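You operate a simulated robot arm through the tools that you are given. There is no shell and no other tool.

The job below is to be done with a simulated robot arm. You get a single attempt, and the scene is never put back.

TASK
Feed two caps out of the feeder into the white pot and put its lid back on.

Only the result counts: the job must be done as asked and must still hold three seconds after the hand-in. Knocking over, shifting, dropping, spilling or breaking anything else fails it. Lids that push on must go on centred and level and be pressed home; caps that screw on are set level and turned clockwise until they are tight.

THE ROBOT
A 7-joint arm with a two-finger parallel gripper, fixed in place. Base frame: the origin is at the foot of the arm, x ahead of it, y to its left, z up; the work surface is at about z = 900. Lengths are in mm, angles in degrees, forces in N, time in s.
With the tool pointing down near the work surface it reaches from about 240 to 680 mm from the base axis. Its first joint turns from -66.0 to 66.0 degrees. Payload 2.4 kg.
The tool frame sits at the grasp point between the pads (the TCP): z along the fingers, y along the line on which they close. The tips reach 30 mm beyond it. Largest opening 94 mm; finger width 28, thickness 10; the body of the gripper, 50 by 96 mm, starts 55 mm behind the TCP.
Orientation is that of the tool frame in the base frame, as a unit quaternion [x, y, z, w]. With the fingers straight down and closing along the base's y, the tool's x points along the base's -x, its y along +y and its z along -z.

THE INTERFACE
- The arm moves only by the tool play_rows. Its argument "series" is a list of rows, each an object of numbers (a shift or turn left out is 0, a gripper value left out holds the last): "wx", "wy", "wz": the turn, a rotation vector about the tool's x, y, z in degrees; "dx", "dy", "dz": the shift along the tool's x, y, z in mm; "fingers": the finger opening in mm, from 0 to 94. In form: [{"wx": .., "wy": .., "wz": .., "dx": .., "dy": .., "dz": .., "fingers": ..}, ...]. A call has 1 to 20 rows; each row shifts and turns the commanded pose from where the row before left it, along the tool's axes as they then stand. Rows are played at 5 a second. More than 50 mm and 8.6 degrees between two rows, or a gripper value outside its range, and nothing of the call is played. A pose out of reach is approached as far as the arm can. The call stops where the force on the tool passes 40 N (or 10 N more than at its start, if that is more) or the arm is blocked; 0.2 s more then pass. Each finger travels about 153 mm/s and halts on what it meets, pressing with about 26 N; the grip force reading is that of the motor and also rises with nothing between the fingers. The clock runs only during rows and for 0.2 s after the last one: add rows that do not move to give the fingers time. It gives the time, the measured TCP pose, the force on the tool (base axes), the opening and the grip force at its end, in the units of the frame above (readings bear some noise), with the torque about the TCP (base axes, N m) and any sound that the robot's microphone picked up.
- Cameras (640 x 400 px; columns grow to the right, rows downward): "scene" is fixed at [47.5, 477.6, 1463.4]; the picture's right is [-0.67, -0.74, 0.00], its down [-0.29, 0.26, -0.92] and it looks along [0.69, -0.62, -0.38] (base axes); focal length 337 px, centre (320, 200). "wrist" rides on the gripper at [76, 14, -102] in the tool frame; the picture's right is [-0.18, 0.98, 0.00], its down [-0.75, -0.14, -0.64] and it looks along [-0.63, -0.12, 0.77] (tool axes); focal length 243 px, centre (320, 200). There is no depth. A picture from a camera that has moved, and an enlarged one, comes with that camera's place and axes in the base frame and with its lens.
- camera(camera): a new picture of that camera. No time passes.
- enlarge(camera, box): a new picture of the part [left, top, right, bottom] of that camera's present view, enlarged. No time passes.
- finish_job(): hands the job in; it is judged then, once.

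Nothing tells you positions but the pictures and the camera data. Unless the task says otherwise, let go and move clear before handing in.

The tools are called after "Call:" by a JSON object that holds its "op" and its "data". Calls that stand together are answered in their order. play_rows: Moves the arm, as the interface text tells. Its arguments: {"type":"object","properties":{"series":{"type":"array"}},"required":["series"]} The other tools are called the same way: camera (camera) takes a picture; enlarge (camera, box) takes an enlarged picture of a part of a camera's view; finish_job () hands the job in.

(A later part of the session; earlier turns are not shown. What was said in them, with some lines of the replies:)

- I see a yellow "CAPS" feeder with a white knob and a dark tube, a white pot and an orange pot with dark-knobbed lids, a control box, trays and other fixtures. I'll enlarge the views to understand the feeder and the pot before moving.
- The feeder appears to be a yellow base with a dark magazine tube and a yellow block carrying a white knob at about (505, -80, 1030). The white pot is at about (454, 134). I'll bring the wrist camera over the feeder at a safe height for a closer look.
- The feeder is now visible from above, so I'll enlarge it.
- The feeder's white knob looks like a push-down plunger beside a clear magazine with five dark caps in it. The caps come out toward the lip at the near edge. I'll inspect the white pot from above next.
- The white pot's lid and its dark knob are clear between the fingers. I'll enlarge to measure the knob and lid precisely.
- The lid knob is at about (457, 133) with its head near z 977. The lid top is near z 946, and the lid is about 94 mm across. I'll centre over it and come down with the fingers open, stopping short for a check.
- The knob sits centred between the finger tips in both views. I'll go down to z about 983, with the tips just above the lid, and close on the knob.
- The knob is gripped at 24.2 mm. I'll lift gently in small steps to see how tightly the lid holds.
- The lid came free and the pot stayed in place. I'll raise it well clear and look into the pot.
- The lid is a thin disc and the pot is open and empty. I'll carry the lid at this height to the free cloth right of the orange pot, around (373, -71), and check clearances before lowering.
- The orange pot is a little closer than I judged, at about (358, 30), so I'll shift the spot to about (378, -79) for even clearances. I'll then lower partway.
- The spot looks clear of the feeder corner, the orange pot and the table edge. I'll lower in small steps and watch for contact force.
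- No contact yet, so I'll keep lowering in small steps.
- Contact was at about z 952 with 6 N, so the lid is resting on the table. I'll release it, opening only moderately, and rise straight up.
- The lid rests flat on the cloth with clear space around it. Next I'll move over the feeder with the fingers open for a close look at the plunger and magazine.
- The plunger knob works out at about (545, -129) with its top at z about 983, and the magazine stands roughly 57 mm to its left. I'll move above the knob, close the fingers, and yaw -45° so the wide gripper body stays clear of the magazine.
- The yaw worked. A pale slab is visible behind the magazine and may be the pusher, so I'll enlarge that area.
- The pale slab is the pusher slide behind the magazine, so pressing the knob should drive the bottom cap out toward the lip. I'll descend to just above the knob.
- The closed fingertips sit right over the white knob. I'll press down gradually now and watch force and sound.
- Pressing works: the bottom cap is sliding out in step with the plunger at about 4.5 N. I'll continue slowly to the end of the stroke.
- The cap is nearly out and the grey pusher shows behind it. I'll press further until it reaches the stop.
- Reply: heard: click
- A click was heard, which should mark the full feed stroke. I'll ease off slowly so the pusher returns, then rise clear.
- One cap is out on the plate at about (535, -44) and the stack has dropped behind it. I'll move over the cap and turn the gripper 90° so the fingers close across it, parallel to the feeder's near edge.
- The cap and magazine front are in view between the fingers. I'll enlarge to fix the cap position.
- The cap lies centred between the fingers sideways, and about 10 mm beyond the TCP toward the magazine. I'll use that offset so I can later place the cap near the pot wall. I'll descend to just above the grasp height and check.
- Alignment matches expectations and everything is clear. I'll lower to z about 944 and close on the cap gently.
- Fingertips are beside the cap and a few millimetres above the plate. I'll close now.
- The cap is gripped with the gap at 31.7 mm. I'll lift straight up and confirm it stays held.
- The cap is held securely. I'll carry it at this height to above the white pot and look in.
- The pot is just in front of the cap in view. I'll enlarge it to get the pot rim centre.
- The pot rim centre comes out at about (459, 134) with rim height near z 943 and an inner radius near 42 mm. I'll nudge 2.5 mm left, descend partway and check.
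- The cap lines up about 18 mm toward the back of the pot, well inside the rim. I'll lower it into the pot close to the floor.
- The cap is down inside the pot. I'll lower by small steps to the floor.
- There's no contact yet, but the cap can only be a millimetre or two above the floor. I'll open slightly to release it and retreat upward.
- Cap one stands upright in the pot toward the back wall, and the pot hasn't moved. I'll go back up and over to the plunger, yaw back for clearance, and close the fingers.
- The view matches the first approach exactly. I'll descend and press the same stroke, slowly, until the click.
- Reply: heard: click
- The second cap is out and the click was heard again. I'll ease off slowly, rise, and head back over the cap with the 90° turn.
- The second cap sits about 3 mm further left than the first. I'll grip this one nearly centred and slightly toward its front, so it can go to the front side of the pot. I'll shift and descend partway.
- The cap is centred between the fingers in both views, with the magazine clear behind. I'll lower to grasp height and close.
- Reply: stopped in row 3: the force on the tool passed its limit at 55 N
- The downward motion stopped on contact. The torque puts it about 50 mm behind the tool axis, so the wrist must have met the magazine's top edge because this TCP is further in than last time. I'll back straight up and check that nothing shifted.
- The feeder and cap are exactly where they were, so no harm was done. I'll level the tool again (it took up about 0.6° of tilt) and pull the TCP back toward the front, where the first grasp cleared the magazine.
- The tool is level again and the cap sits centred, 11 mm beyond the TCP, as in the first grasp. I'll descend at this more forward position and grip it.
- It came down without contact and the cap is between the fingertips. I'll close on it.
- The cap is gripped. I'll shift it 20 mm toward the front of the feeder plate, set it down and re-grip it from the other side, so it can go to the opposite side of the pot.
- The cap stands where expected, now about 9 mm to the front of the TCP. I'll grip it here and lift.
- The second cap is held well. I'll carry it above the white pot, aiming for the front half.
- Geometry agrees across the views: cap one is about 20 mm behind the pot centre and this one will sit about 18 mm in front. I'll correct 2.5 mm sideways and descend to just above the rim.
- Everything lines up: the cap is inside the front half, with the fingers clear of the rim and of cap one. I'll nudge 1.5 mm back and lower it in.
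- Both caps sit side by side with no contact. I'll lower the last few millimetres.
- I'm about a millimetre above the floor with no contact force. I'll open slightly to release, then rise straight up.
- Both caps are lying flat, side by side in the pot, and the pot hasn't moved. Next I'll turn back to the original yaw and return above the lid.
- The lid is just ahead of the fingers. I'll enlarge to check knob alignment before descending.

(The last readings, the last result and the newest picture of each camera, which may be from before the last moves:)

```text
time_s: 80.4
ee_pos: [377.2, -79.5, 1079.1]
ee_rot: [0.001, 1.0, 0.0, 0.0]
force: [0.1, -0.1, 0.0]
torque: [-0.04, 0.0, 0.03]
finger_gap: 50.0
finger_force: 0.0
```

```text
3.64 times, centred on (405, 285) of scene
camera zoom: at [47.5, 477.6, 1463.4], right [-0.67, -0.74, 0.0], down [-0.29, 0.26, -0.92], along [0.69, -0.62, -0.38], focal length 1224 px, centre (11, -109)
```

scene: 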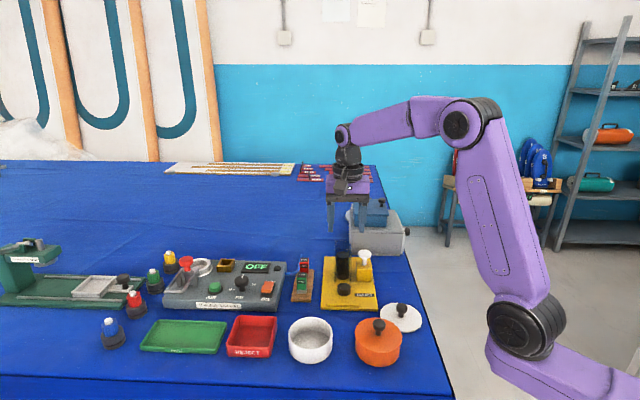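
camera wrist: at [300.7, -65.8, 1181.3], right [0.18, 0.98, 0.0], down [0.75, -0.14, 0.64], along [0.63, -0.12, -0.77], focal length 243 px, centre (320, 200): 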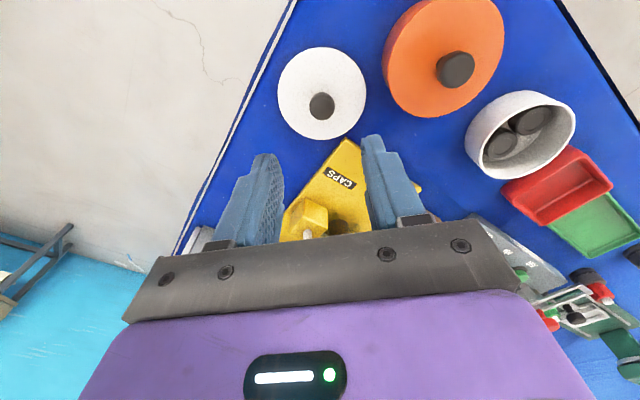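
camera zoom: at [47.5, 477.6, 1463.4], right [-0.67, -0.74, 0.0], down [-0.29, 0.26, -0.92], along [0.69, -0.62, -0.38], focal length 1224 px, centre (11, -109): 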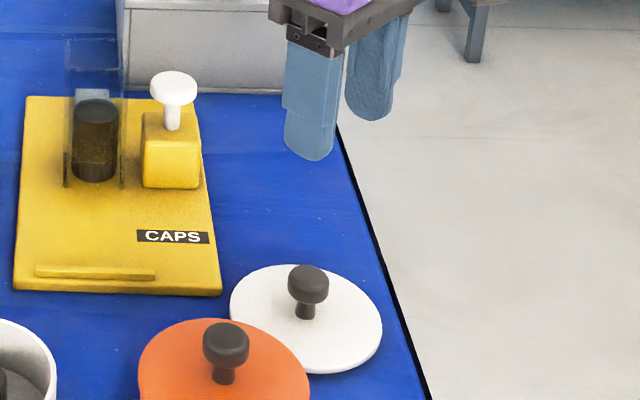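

Careful geometry puts the lid centre about 6 mm further in x than the TCP, so I was gripping the knob slightly off-centre along x. The lid-to-pot displacement is about (80, 211). I'll correct and descend to just above grasp height.

Call:
{"op": "play_rows", "data": {"series": [{"dx": -6, "dy": 0.8}, {"dz": 40}, {"dz": 40}, {"dz": 25}, {"dz": 8}, {}]}}

Call:
{"op": "camera", "data": {"camera": "wrist"}}

Call:
{"op": "enlarge", "data": {"camera": "scene", "box": [360, 230, 450, 340]}}

```text
time_s: 81.8
ee_pos: [382.9, -78.0, 969.6]
ee_rot: [0.001, 1.0, 0.0, 0.0]
force: [-0.1, 0.6, 0.5]
torque: [-0.02, 0.0, -0.03]
finger_gap: 50.0
finger_force: 0.0
```

```text
taken
camera wrist: at [307.6, -63.6, 1070.6], right [0.19, 0.98, 0.0], down [0.75, -0.14, 0.64], along [0.63, -0.12, -0.77], focal length 243 px, centre (320, 200)
```

wrist: 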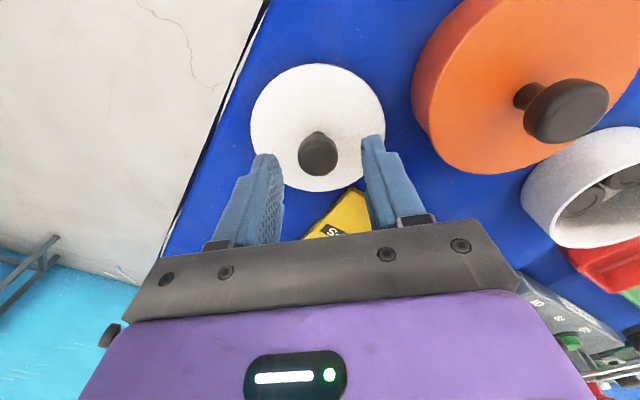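

```text
3.64 times, centred on (405, 285) of scene
camera zoom: at [47.5, 477.6, 1463.4], right [-0.67, -0.74, 0.0], down [-0.29, 0.26, -0.92], along [0.69, -0.62, -0.38], focal length 1224 px, centre (11, -109)
```

zoom: 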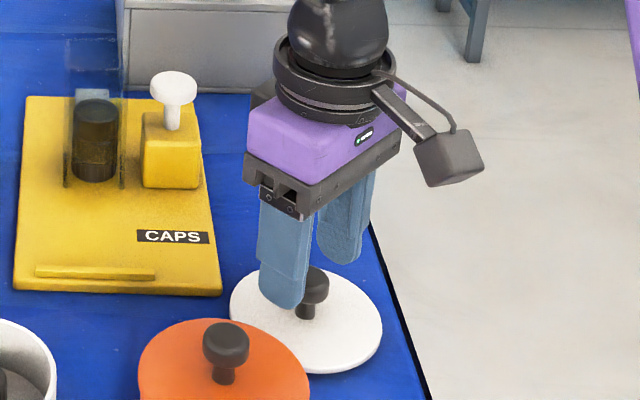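

The lid disc is now centred under the TCP in the wrist view. I'll take another pose reading before the final approach.

Call:
{"op": "play_rows", "data": {"series": [{}]}}

Call:
{"op": "play_rows", "data": {"series": [{}]}}

```text
time_s: 82.2
ee_pos: [383.2, -78.6, 969.0]
ee_rot: [0.002, 1.0, 0.0, 0.001]
force: [0.1, 0.4, -0.2]
torque: [-0.04, 0.0, 0.02]
finger_gap: 49.9
finger_force: 0.1
```

```text
time_s: 82.6
ee_pos: [384.0, -77.8, 968.2]
ee_rot: [0.001, 1.0, 0.0, 0.001]
force: [0.1, -0.5, -1.0]
torque: [0.02, -0.02, -0.02]
finger_gap: 49.9
finger_force: 0.0
```

Readings agree at about z 969. I'll lower about 20 mm and close on the knob.

Call:
{"op": "play_rows", "data": {"series": [{"dz": 10}, {"dz": 6}, {"dz": 4}, {}, {"fingers": 35}, {"fingers": 26}, {"fingers": 18}, {"fingers": 10}, {}, {}]}}

Call:
{"op": "camera", "data": {"camera": "wrist"}}

Call:
{"op": "enlarge", "data": {"camera": "scene", "box": [360, 230, 450, 340]}}

```text
time_s: 84.8
ee_pos: [382.5, -79.3, 947.9]
ee_rot: [0.001, 1.0, -0.001, 0.0]
force: [0.5, -0.8, 0.7]
torque: [0.01, 0.0, 0.0]
finger_gap: 24.2
finger_force: 26.0
```

```text
taken
camera wrist: at [306.9, -64.8, 1050.9], right [0.18, 0.98, 0.0], down [0.75, -0.14, 0.64], along [0.63, -0.12, -0.77], focal length 243 px, centre (320, 200)
```

wrist: 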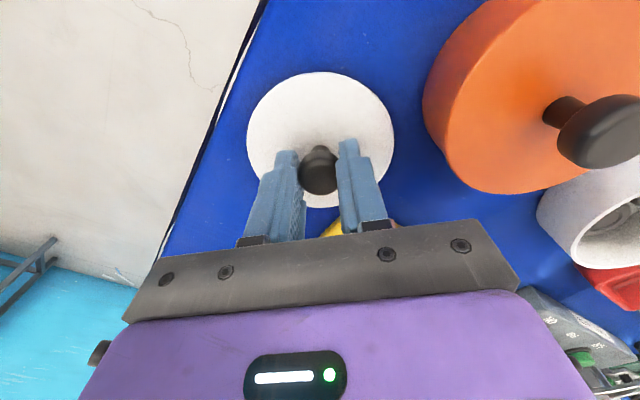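

```text
3.64 times, centred on (405, 285) of scene
camera zoom: at [47.5, 477.6, 1463.4], right [-0.67, -0.74, 0.0], down [-0.29, 0.26, -0.92], along [0.69, -0.62, -0.38], focal length 1224 px, centre (11, -109)
```

zoom: 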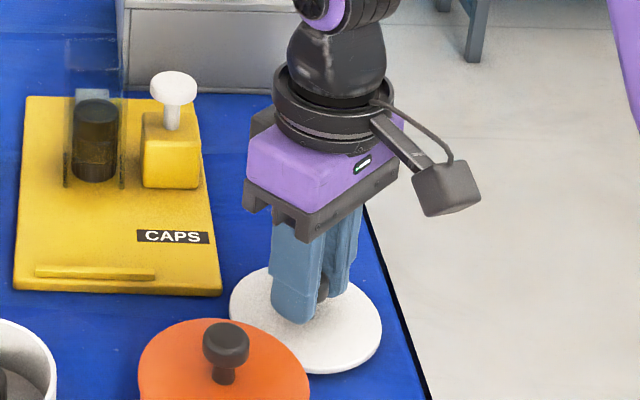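

The lid is gripped at 24.2 mm. I'll lift it straight up, then carry it back over the pot along the measured displacement, staying high.

Call:
{"op": "play_rows", "data": {"series": [{"dz": -3}, {"dz": -7}, {"dz": -20}, {"dz": -30}, {"dz": -40}, {"dz": -32}, {"dx": -16, "dy": 42}, {"dx": -16, "dy": 42}, {"dx": -16, "dy": 42}, {"dx": -16, "dy": 42}, {"dx": -16, "dy": 43}, {}, {}]}}

Call:
{"op": "play_rows", "data": {"series": [{}]}}

Call:
{"op": "camera", "data": {"camera": "wrist"}}

Call:
{"op": "enlarge", "data": {"camera": "scene", "box": [250, 240, 390, 380]}}

```text
time_s: 87.6
ee_pos: [463.0, 131.1, 1079.7]
ee_rot: [0.001, 1.0, 0.0, 0.0]
force: [0.3, 0.0, 0.7]
torque: [0.0, 0.02, -0.01]
finger_gap: 24.2
finger_force: 26.1
```

```text
time_s: 88.0
ee_pos: [464.1, 130.9, 1080.2]
ee_rot: [0.0, 1.0, 0.0, 0.0]
force: [-0.3, 1.0, 0.5]
torque: [0.01, 0.01, -0.03]
finger_gap: 24.1
finger_force: 26.2
```

```text
taken
camera wrist: at [388.5, 145.2, 1182.3], right [0.19, 0.98, 0.0], down [0.75, -0.14, 0.64], along [0.63, -0.12, -0.77], focal length 243 px, centre (320, 200)
```

wrist: 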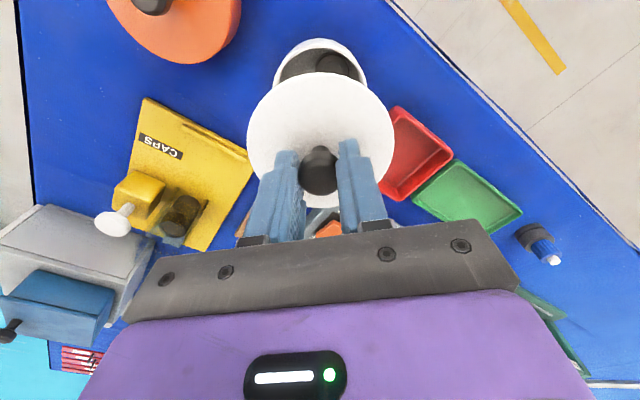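

```text
2.86 times, centred on (320, 310) of scene
camera zoom: at [47.5, 477.6, 1463.4], right [-0.67, -0.74, 0.0], down [-0.29, 0.26, -0.92], along [0.69, -0.62, -0.38], focal length 962 px, centre (320, -114)
```

zoom: 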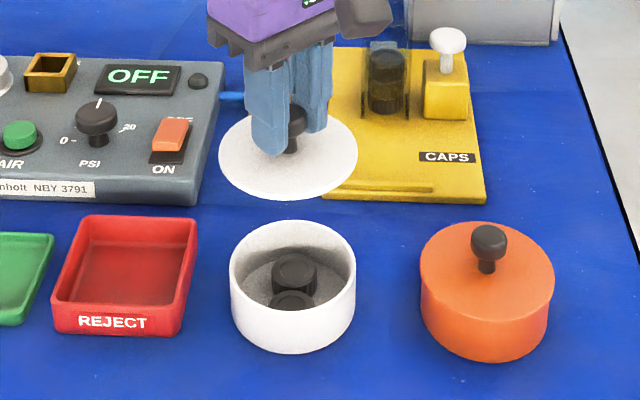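

The lid is over the pot and level. I'll lower it to just above the rim and check centring closely.

Call:
{"op": "play_rows", "data": {"series": [{"dz": 30}, {"dz": 30}, {"dz": 20}, {}, {}]}}

Call:
{"op": "enlarge", "data": {"camera": "scene", "box": [275, 300, 345, 370]}}

Call:
{"op": "camera", "data": {"camera": "wrist"}}

Call:
{"op": "enlarge", "data": {"camera": "wrist", "box": [240, 40, 400, 140]}}

```text
time_s: 89.2
ee_pos: [461.4, 131.7, 999.1]
ee_rot: [0.0, 1.0, 0.0, 0.0]
force: [0.2, -0.3, -0.2]
torque: [0.02, -0.01, 0.0]
finger_gap: 24.4
finger_force: 25.4
```

```text
5.71 times, centred on (310, 335) of scene
camera zoom: at [47.5, 477.6, 1463.4], right [-0.67, -0.74, 0.0], down [-0.29, 0.26, -0.92], along [0.69, -0.62, -0.38], focal length 1924 px, centre (377, -571)
```

zoom: 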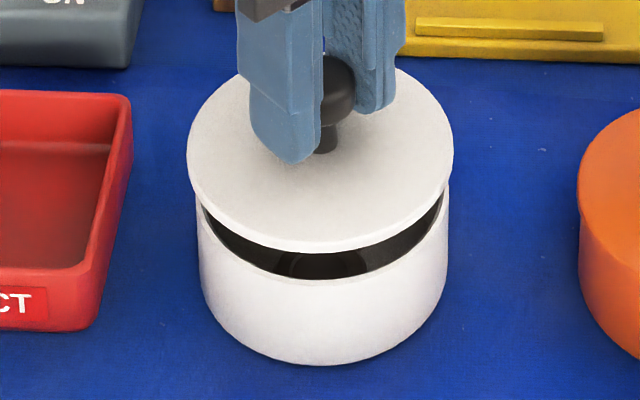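

```text
taken
camera wrist: at [385.6, 145.7, 1101.8], right [0.18, 0.98, 0.0], down [0.75, -0.14, 0.64], along [0.63, -0.12, -0.77], focal length 243 px, centre (320, 200)
```

wrist: 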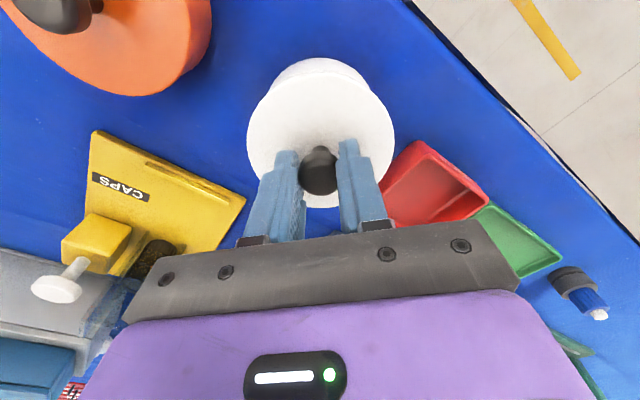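

```text
4.00 times, centred on (320, 90) of wrist
camera zoom: at [385.6, 145.7, 1101.8], right [0.18, 0.98, 0.0], down [0.75, -0.14, 0.64], along [0.63, -0.12, -0.77], focal length 970 px, centre (320, 640)
```

zoom: 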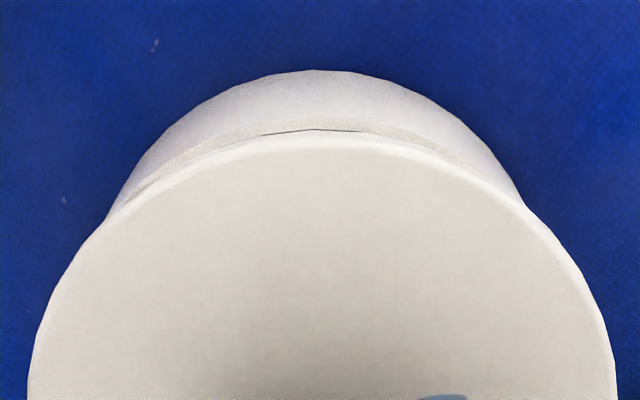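

Both views show the lid centred front to back and about 1 mm too far in +y. I'll correct that and lower gently while watching the force.

Call:
{"op": "play_rows", "data": {"series": [{"dy": -1}, {"dz": 3}, {"dz": 2}, {"dz": 2}, {}]}}

Call:
{"op": "enlarge", "data": {"camera": "scene", "box": [275, 300, 345, 370]}}

Call:
{"op": "enlarge", "data": {"camera": "wrist", "box": [240, 40, 400, 140]}}

```text
time_s: 90.4
ee_pos: [464.1, 130.1, 993.0]
ee_rot: [0.002, 1.0, 0.0, 0.0]
force: [0.4, -0.5, -0.7]
torque: [-0.02, 0.02, -0.02]
finger_gap: 24.0
finger_force: 25.7
```

```text
5.71 times, centred on (310, 335) of scene
camera zoom: at [47.5, 477.6, 1463.4], right [-0.67, -0.74, 0.0], down [-0.29, 0.26, -0.92], along [0.69, -0.62, -0.38], focal length 1924 px, centre (377, -571)
```

zoom: 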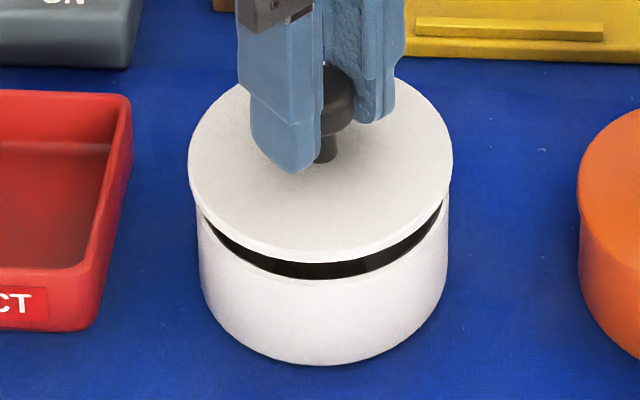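

```text
4.00 times, centred on (320, 90) of wrist
camera zoom: at [387.4, 144.3, 1095.4], right [0.19, 0.98, 0.0], down [0.75, -0.14, 0.64], along [0.63, -0.12, -0.77], focal length 970 px, centre (320, 640)
```

zoom: 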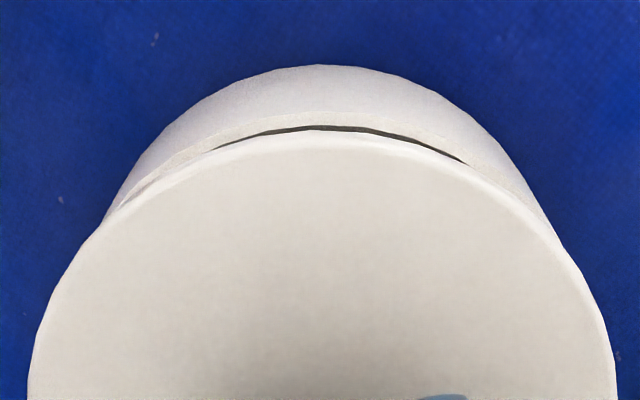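

The lid is within about a millimetre. I'll zoom in on the rim from both cameras to settle the last bit of offset before it engages.

Call:
{"op": "enlarge", "data": {"camera": "wrist", "box": [255, 50, 385, 110]}}

Call:
{"op": "enlarge", "data": {"camera": "scene", "box": [284, 325, 304, 350]}}

Call:
{"op": "enlarge", "data": {"camera": "scene", "box": [318, 325, 338, 350]}}

```text
4.92 times, centred on (320, 80) of wrist
camera zoom: at [387.4, 144.3, 1095.4], right [0.19, 0.98, 0.0], down [0.75, -0.14, 0.64], along [0.63, -0.12, -0.77], focal length 1194 px, centre (320, 791)
```

zoom: 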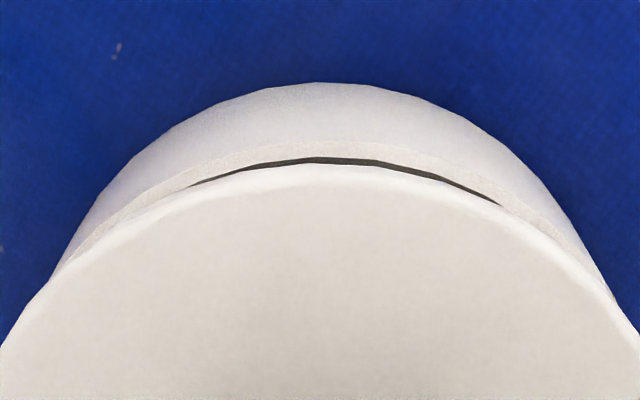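

```text
16.00 times, centred on (294, 338) of scene
camera zoom: at [47.5, 477.6, 1463.4], right [-0.67, -0.74, 0.0], down [-0.29, 0.26, -0.92], along [0.69, -0.62, -0.38], focal length 5386 px, centre (736, -2000)
```

zoom: 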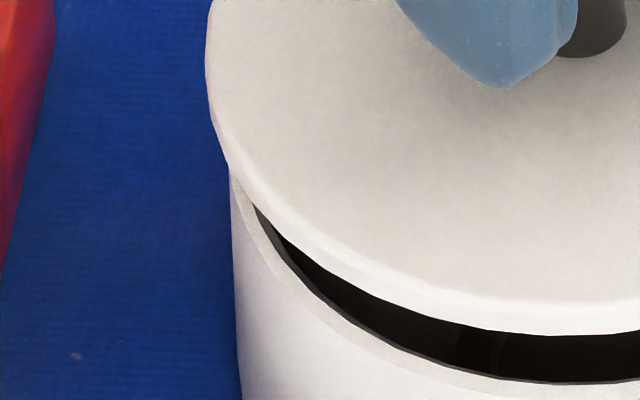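

```text
16.00 times, centred on (328, 338) of scene
camera zoom: at [47.5, 477.6, 1463.4], right [-0.67, -0.74, 0.0], down [-0.29, 0.26, -0.92], along [0.69, -0.62, -0.38], focal length 5386 px, centre (192, -2000)
```

zoom: 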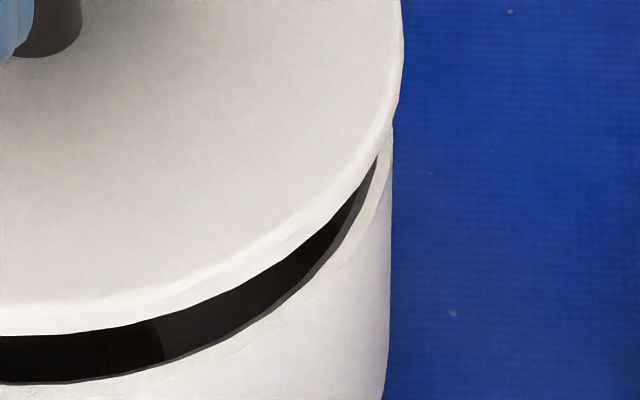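

Measured closely, the lid sits about 1.5–2 mm too far back and about 0.8 mm to the left of the pot. I'll apply a partial correction and re-check.

Call:
{"op": "play_rows", "data": {"series": [{"dx": 1.6, "dy": 0.4}, {"dz": 2}, {}, {}]}}

Call:
{"op": "enlarge", "data": {"camera": "wrist", "box": [255, 50, 385, 110]}}

Call:
{"op": "enlarge", "data": {"camera": "scene", "box": [284, 325, 304, 350]}}

Call:
{"op": "enlarge", "data": {"camera": "scene", "box": [318, 325, 338, 350]}}

Call:
{"op": "enlarge", "data": {"camera": "scene", "box": [275, 300, 345, 370]}}

```text
time_s: 91.4
ee_pos: [461.4, 130.9, 990.6]
ee_rot: [0.001, 1.0, 0.0, 0.0]
force: [0.1, 0.0, -0.1]
torque: [0.02, 0.0, -0.01]
finger_gap: 24.2
finger_force: 26.3
```

```text
4.92 times, centred on (320, 80) of wrist
camera zoom: at [385.8, 145.0, 1093.4], right [0.18, 0.98, 0.0], down [0.75, -0.14, 0.64], along [0.63, -0.12, -0.77], focal length 1194 px, centre (320, 791)
```

zoom: 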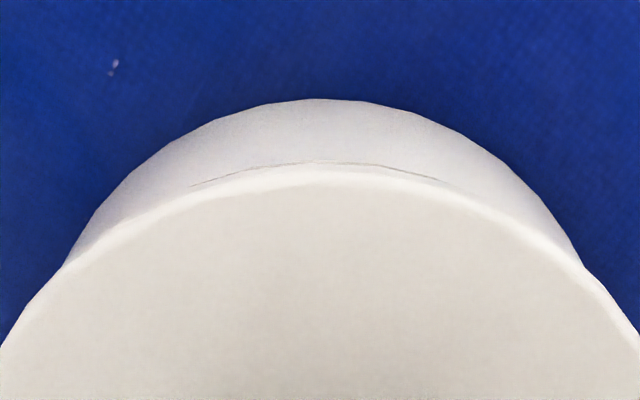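

```text
16.00 times, centred on (294, 338) of scene
camera zoom: at [47.5, 477.6, 1463.4], right [-0.67, -0.74, 0.0], down [-0.29, 0.26, -0.92], along [0.69, -0.62, -0.38], focal length 5386 px, centre (736, -2000)
```

zoom: 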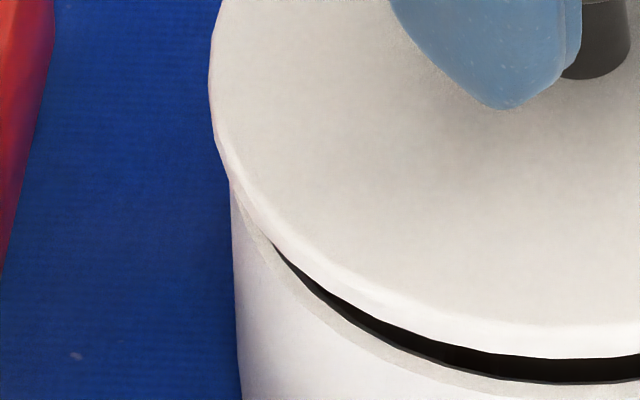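

```text
16.00 times, centred on (328, 338) of scene
camera zoom: at [47.5, 477.6, 1463.4], right [-0.67, -0.74, 0.0], down [-0.29, 0.26, -0.92], along [0.69, -0.62, -0.38], focal length 5386 px, centre (192, -2000)
```

zoom: 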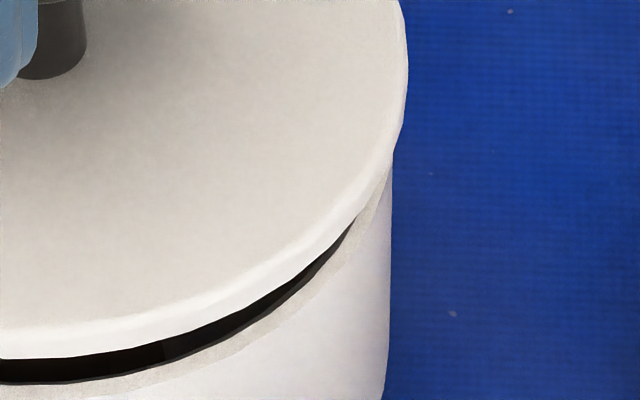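

```text
5.71 times, centred on (310, 335) of scene
camera zoom: at [47.5, 477.6, 1463.4], right [-0.67, -0.74, 0.0], down [-0.29, 0.26, -0.92], along [0.69, -0.62, -0.38], focal length 1924 px, centre (377, -571)
```

zoom: 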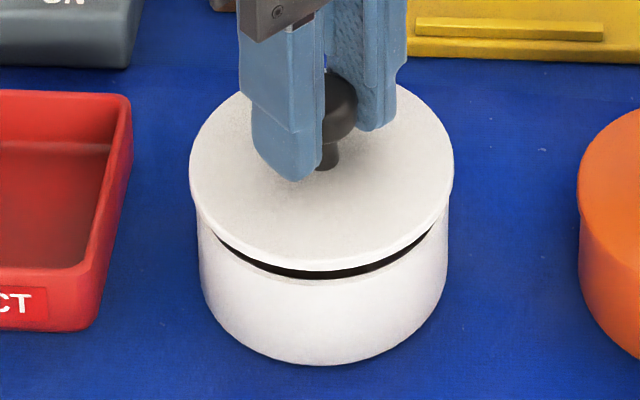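

Now the lid is centred to within about half a millimetre in both views. I'll continue down in small steps, watching for side forces.

Call:
{"op": "play_rows", "data": {"series": [{"dz": 1.5}, {"dz": 1.5}, {"dz": 1}, {}]}}

Call:
{"op": "enlarge", "data": {"camera": "scene", "box": [275, 300, 345, 370]}}

```text
time_s: 92.4
ee_pos: [461.6, 130.7, 988.0]
ee_rot: [0.0, 1.0, 0.0, 0.0]
force: [-0.2, -0.5, -0.6]
torque: [0.0, -0.02, 0.01]
finger_gap: 24.2
finger_force: 26.2
```

```text
5.71 times, centred on (310, 335) of scene
camera zoom: at [47.5, 477.6, 1463.4], right [-0.67, -0.74, 0.0], down [-0.29, 0.26, -0.92], along [0.69, -0.62, -0.38], focal length 1924 px, centre (377, -571)
```

zoom: 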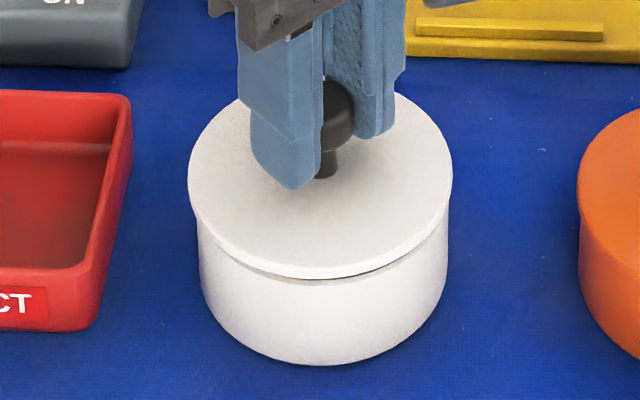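

There's no force yet and the gap is small. I'll re-check the side overhangs at high zoom.

Call:
{"op": "enlarge", "data": {"camera": "scene", "box": [284, 325, 304, 350]}}

Call:
{"op": "enlarge", "data": {"camera": "scene", "box": [318, 325, 338, 350]}}

Call:
{"op": "enlarge", "data": {"camera": "wrist", "box": [255, 50, 385, 110]}}

```text
16.00 times, centred on (294, 338) of scene
camera zoom: at [47.5, 477.6, 1463.4], right [-0.67, -0.74, 0.0], down [-0.29, 0.26, -0.92], along [0.69, -0.62, -0.38], focal length 5386 px, centre (736, -2000)
```

zoom: 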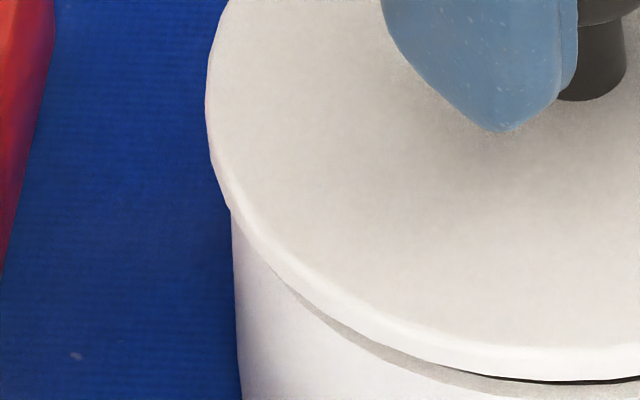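

```text
16.00 times, centred on (328, 338) of scene
camera zoom: at [47.5, 477.6, 1463.4], right [-0.67, -0.74, 0.0], down [-0.29, 0.26, -0.92], along [0.69, -0.62, -0.38], focal length 5386 px, centre (192, -2000)
```

zoom: 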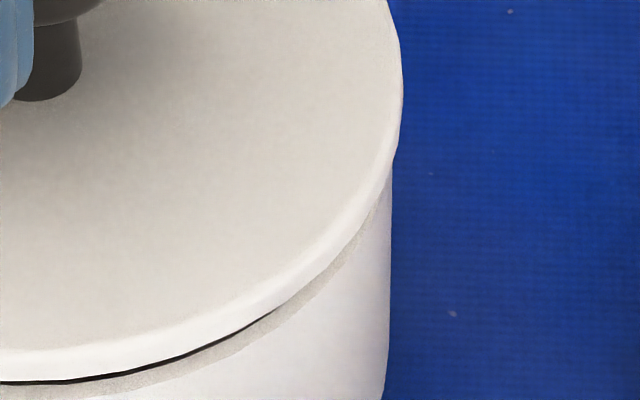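

```text
4.92 times, centred on (320, 80) of wrist
camera zoom: at [386.2, 145.4, 1089.7], right [0.19, 0.98, 0.0], down [0.75, -0.14, 0.64], along [0.63, -0.12, -0.77], focal length 1194 px, centre (320, 791)
```

zoom: 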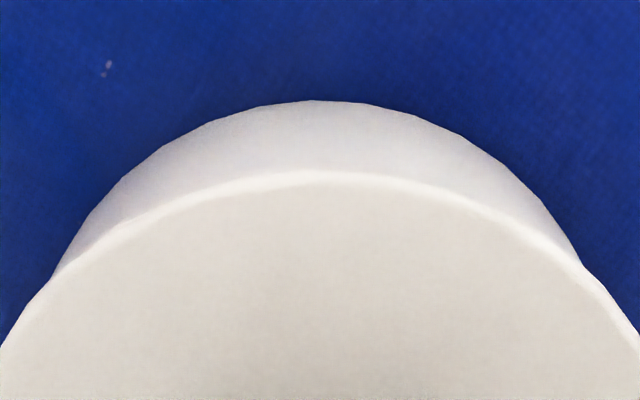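

The lid is still about 0.7 mm left, so I'll nudge it and keep lowering until it seats.

Call:
{"op": "play_rows", "data": {"series": [{"dx": 0.5, "dy": -0.4}, {"dz": 1.5}, {"dz": 1.5}, {}]}}

Call:
{"op": "enlarge", "data": {"camera": "scene", "box": [275, 300, 345, 370]}}

```text
time_s: 93.4
ee_pos: [460.8, 131.4, 983.4]
ee_rot: [0.0, 1.0, 0.0, -0.001]
force: [0.0, 0.2, 0.1]
torque: [-0.02, 0.02, -0.01]
finger_gap: 24.4
finger_force: 25.9
```

```text
5.71 times, centred on (310, 335) of scene
camera zoom: at [47.5, 477.6, 1463.4], right [-0.67, -0.74, 0.0], down [-0.29, 0.26, -0.92], along [0.69, -0.62, -0.38], focal length 1924 px, centre (377, -571)
```

zoom: 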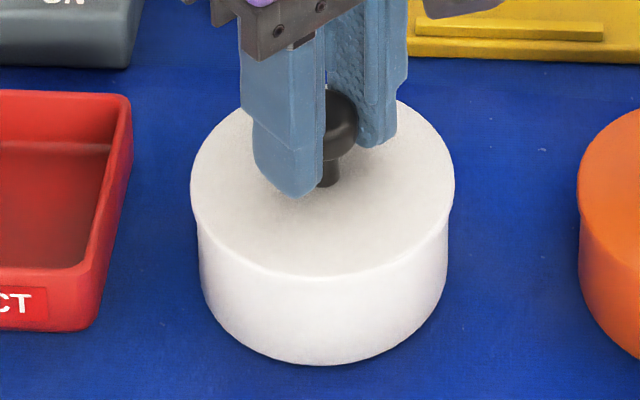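

The lid is now centred and its gap has almost closed, with no resistance. I'll go down by millimetres until it takes force.

Call:
{"op": "play_rows", "data": {"series": [{"dz": 1}, {"dz": 1}, {}]}}

Call:
{"op": "enlarge", "data": {"camera": "scene", "box": [275, 300, 345, 370]}}

```text
time_s: 94.2
ee_pos: [462.4, 130.9, 983.2]
ee_rot: [0.0, 1.0, 0.0, 0.0]
force: [-1.4, 1.2, 5.7]
torque: [0.01, 0.1, -0.05]
finger_gap: 24.3
finger_force: 26.1
```

```text
5.71 times, centred on (310, 335) of scene
camera zoom: at [47.4, 477.6, 1463.4], right [-0.67, -0.74, 0.0], down [-0.29, 0.26, -0.92], along [0.69, -0.62, -0.38], focal length 1924 px, centre (377, -571)
```

zoom: 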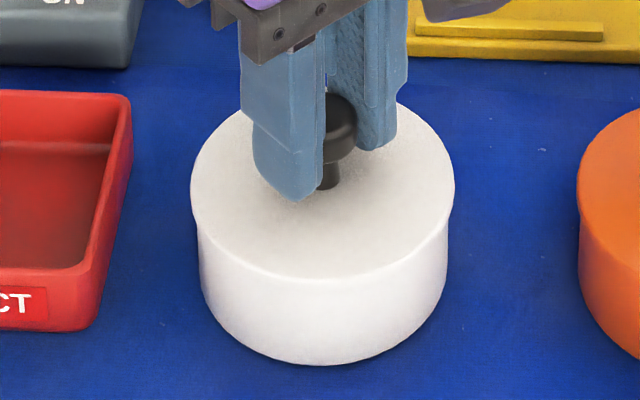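

Contact now shows 5.7 N. I'll press a little further to make sure it's fully home.

Call:
{"op": "play_rows", "data": {"series": [{"dz": 1}, {"dz": 1}, {}]}}

Call:
{"op": "enlarge", "data": {"camera": "scene", "box": [275, 300, 345, 370]}}

```text
time_s: 95.0
ee_pos: [462.8, 130.1, 981.4]
ee_rot: [0.0, 1.0, 0.001, 0.001]
force: [-2.7, 3.1, 20.5]
torque: [0.03, -0.04, -0.03]
finger_gap: 24.3
finger_force: 25.9
```

```text
5.71 times, centred on (310, 335) of scene
camera zoom: at [47.1, 477.6, 1463.4], right [-0.67, -0.74, 0.0], down [-0.29, 0.26, -0.92], along [0.69, -0.62, -0.38], focal length 1924 px, centre (377, -571)
```

zoom: 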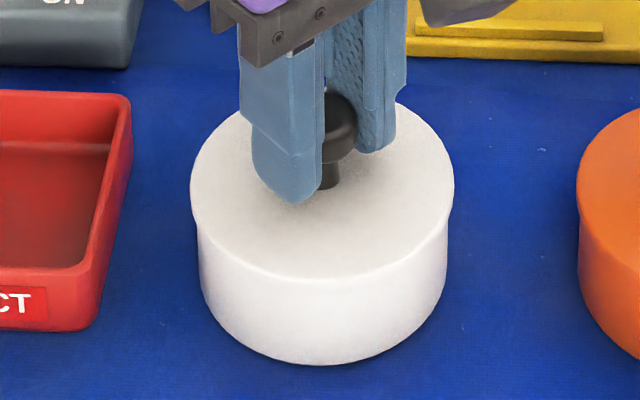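

Force rose to about 20 N with no further travel, and the height matches the original seated height. One slightly firmer press will confirm it's home, then I'll relieve the pressure.

Call:
{"op": "play_rows", "data": {"series": [{"dz": 0.7}, {"dz": 0.6}, {}, {}]}}

```text
time_s: 96.0
ee_pos: [461.8, 130.3, 979.4]
ee_rot: [0.0, 1.0, 0.001, 0.001]
force: [1.0, 7.4, 19.5]
torque: [0.13, -0.16, 0.02]
finger_gap: 24.3
finger_force: 26.0
```

The fingers have started to slip down the knob, so no more can be transmitted this way. I'll ease off, open gently, rise, and inspect the lid.

Call:
{"op": "play_rows", "data": {"series": [{"dz": -1.5}, {"dz": -1.5}, {}, {"fingers": 27}, {"fingers": 34}, {"fingers": 50}, {}, {"dz": -10}, {"dz": -25}, {"dz": -30}, {}]}}

Call:
{"op": "enlarge", "data": {"camera": "scene", "box": [270, 305, 350, 375]}}

Call:
{"op": "enlarge", "data": {"camera": "scene", "box": [284, 325, 304, 350]}}

Call:
{"op": "enlarge", "data": {"camera": "scene", "box": [318, 325, 338, 350]}}

Call:
{"op": "camera", "data": {"camera": "wrist"}}

```text
time_s: 98.4
ee_pos: [463.0, 132.6, 1047.4]
ee_rot: [0.0, 1.0, -0.001, -0.001]
force: [-0.6, -0.2, 0.6]
torque: [0.04, -0.01, 0.01]
finger_gap: 49.8
finger_force: 0.1
```

```text
5.71 times, centred on (310, 340) of scene
camera zoom: at [47.5, 477.6, 1463.4], right [-0.67, -0.74, 0.0], down [-0.29, 0.26, -0.92], along [0.69, -0.62, -0.38], focal length 1924 px, centre (377, -600)
```

zoom: 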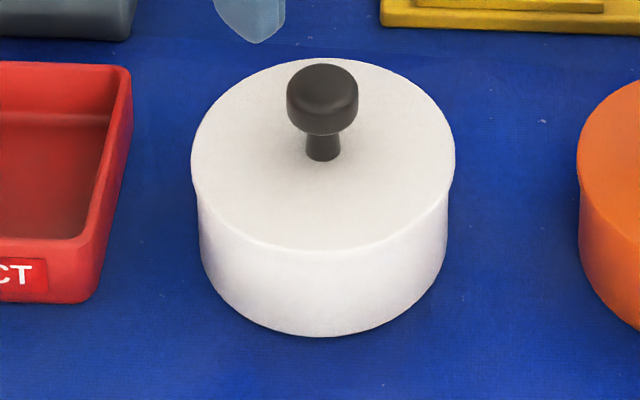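

```text
16.00 times, centred on (294, 338) of scene
camera zoom: at [47.5, 477.6, 1463.4], right [-0.67, -0.74, 0.0], down [-0.29, 0.26, -0.92], along [0.69, -0.62, -0.38], focal length 5386 px, centre (736, -2000)
```

zoom: 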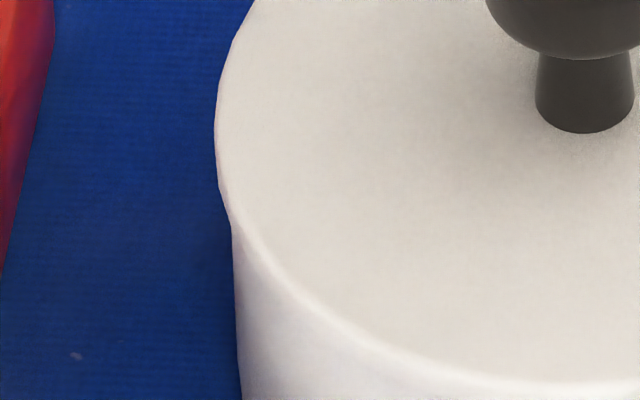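

```text
16.00 times, centred on (328, 338) of scene
camera zoom: at [47.5, 477.6, 1463.4], right [-0.67, -0.74, 0.0], down [-0.29, 0.26, -0.92], along [0.69, -0.62, -0.38], focal length 5386 px, centre (192, -2000)
```

zoom: 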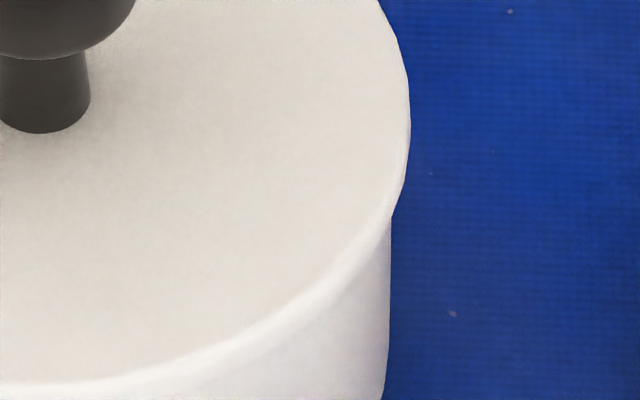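

```text
taken
camera wrist: at [386.3, 146.9, 1150.0], right [0.18, 0.98, 0.0], down [0.75, -0.14, 0.64], along [0.63, -0.12, -0.77], focal length 243 px, centre (320, 200)
```

wrist: 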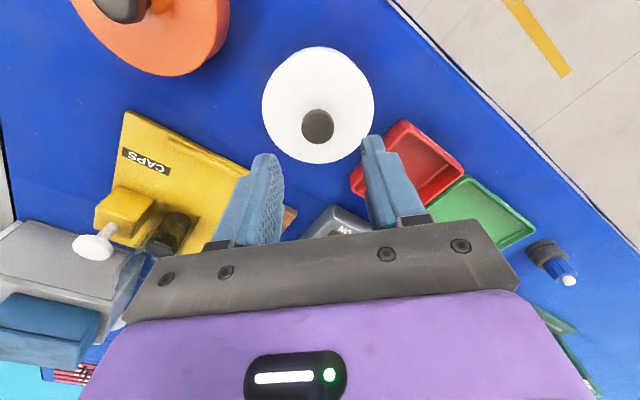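

The lid now sits exactly as it did originally: same edges, same knob position, and level and centred in every view. I'll rise well clear and do a final check of the whole scene.

Call:
{"op": "play_rows", "data": {"series": [{"dz": -40}, {"dz": -50}, {"dz": -50}, {"dz": -40, "dx": 20}, {"dx": 20}, {}, {}, {}]}}

Call:
{"op": "camera", "data": {"camera": "scene"}}

Call:
{"op": "camera", "data": {"camera": "wrist"}}

Call:
{"op": "enlarge", "data": {"camera": "scene", "box": [270, 220, 430, 380]}}

Call:
{"op": "enlarge", "data": {"camera": "scene", "box": [80, 220, 300, 370]}}

```text
time_s: 100.2
ee_pos: [420.3, 129.5, 1226.2]
ee_rot: [0.0, 1.0, -0.001, 0.0]
force: [0.6, -0.1, -0.5]
torque: [0.01, -0.02, -0.01]
finger_gap: 50.1
finger_force: 0.1
```

```text
taken
```

scene: 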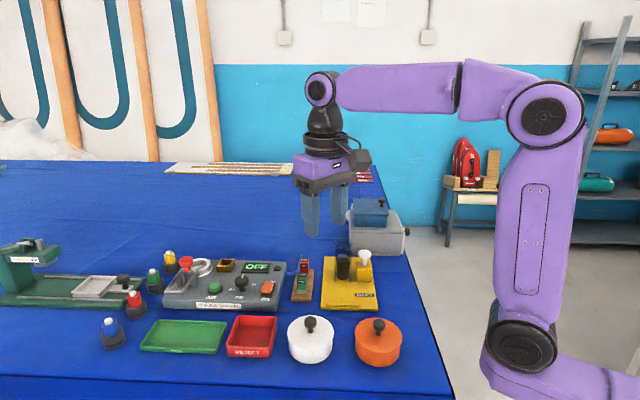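

```text
taken
camera wrist: at [345.6, 144.4, 1328.2], right [0.19, 0.98, 0.0], down [0.75, -0.14, 0.64], along [0.63, -0.12, -0.77], focal length 243 px, centre (320, 200)
```

wrist: 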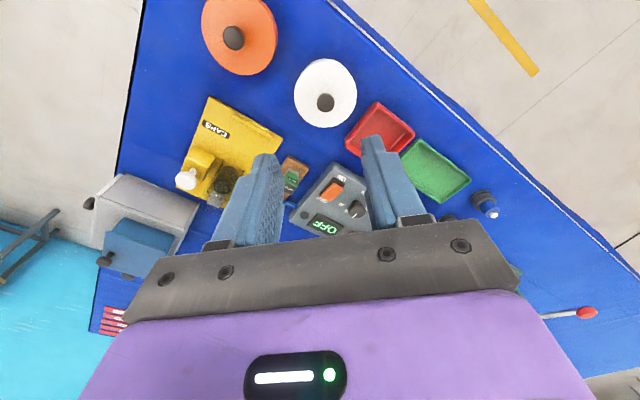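

```text
2.50 times, centred on (350, 300) of scene
camera zoom: at [47.5, 477.6, 1463.4], right [-0.67, -0.74, 0.0], down [-0.29, 0.26, -0.92], along [0.69, -0.62, -0.38], focal length 842 px, centre (245, -50)
```

zoom: 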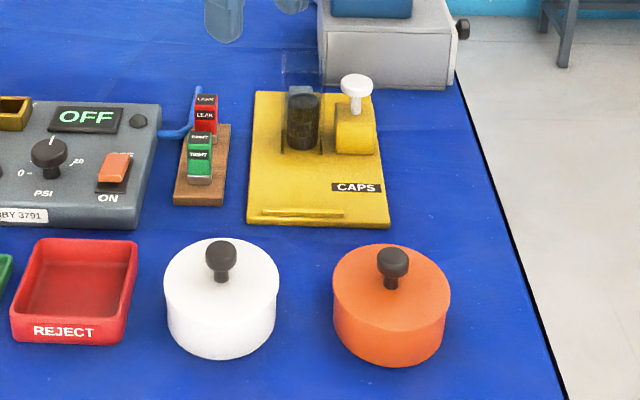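

```text
2.67 times, centred on (190, 295) of scene
camera zoom: at [47.5, 477.6, 1463.4], right [-0.67, -0.74, 0.0], down [-0.29, 0.26, -0.92], along [0.69, -0.62, -0.38], focal length 898 px, centre (667, -53)
```

zoom: 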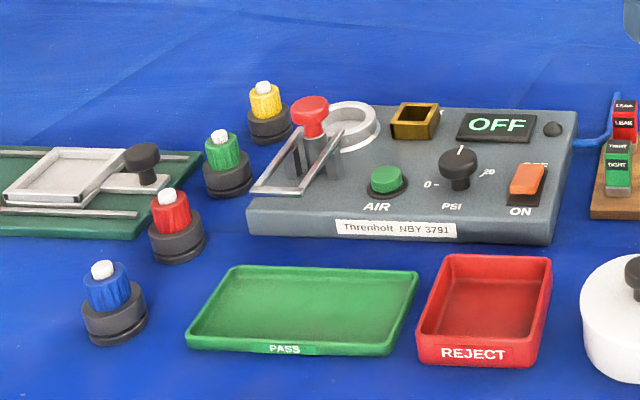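

The final check looks good: the white pot is closed with its lid centred and level, and both caps are inside. The feeder, orange pot, trays and everything else stand exactly where they started. The gripper is open and clear, so I'm handing in.

Call:
{"op": "finish_job", "data": {}}

```text
The job is handed in.
```

I fed two caps from the feeder into the white pot, where they lie flat side by side. The lid is back on, centred and level. I pressed it down with about 20 N, and in the pictures it sits at the same height as before I took it off.

While I was picking up the second cap, the wrist touched the top of the clear magazine and the arm stopped itself at 55 N. I backed off straight away. Nothing had shifted in the pictures, and I gripped that cap from further forward instead.

In the last pictures everything else stood where it started, and the gripper was open and clear of the pot when I handed in.
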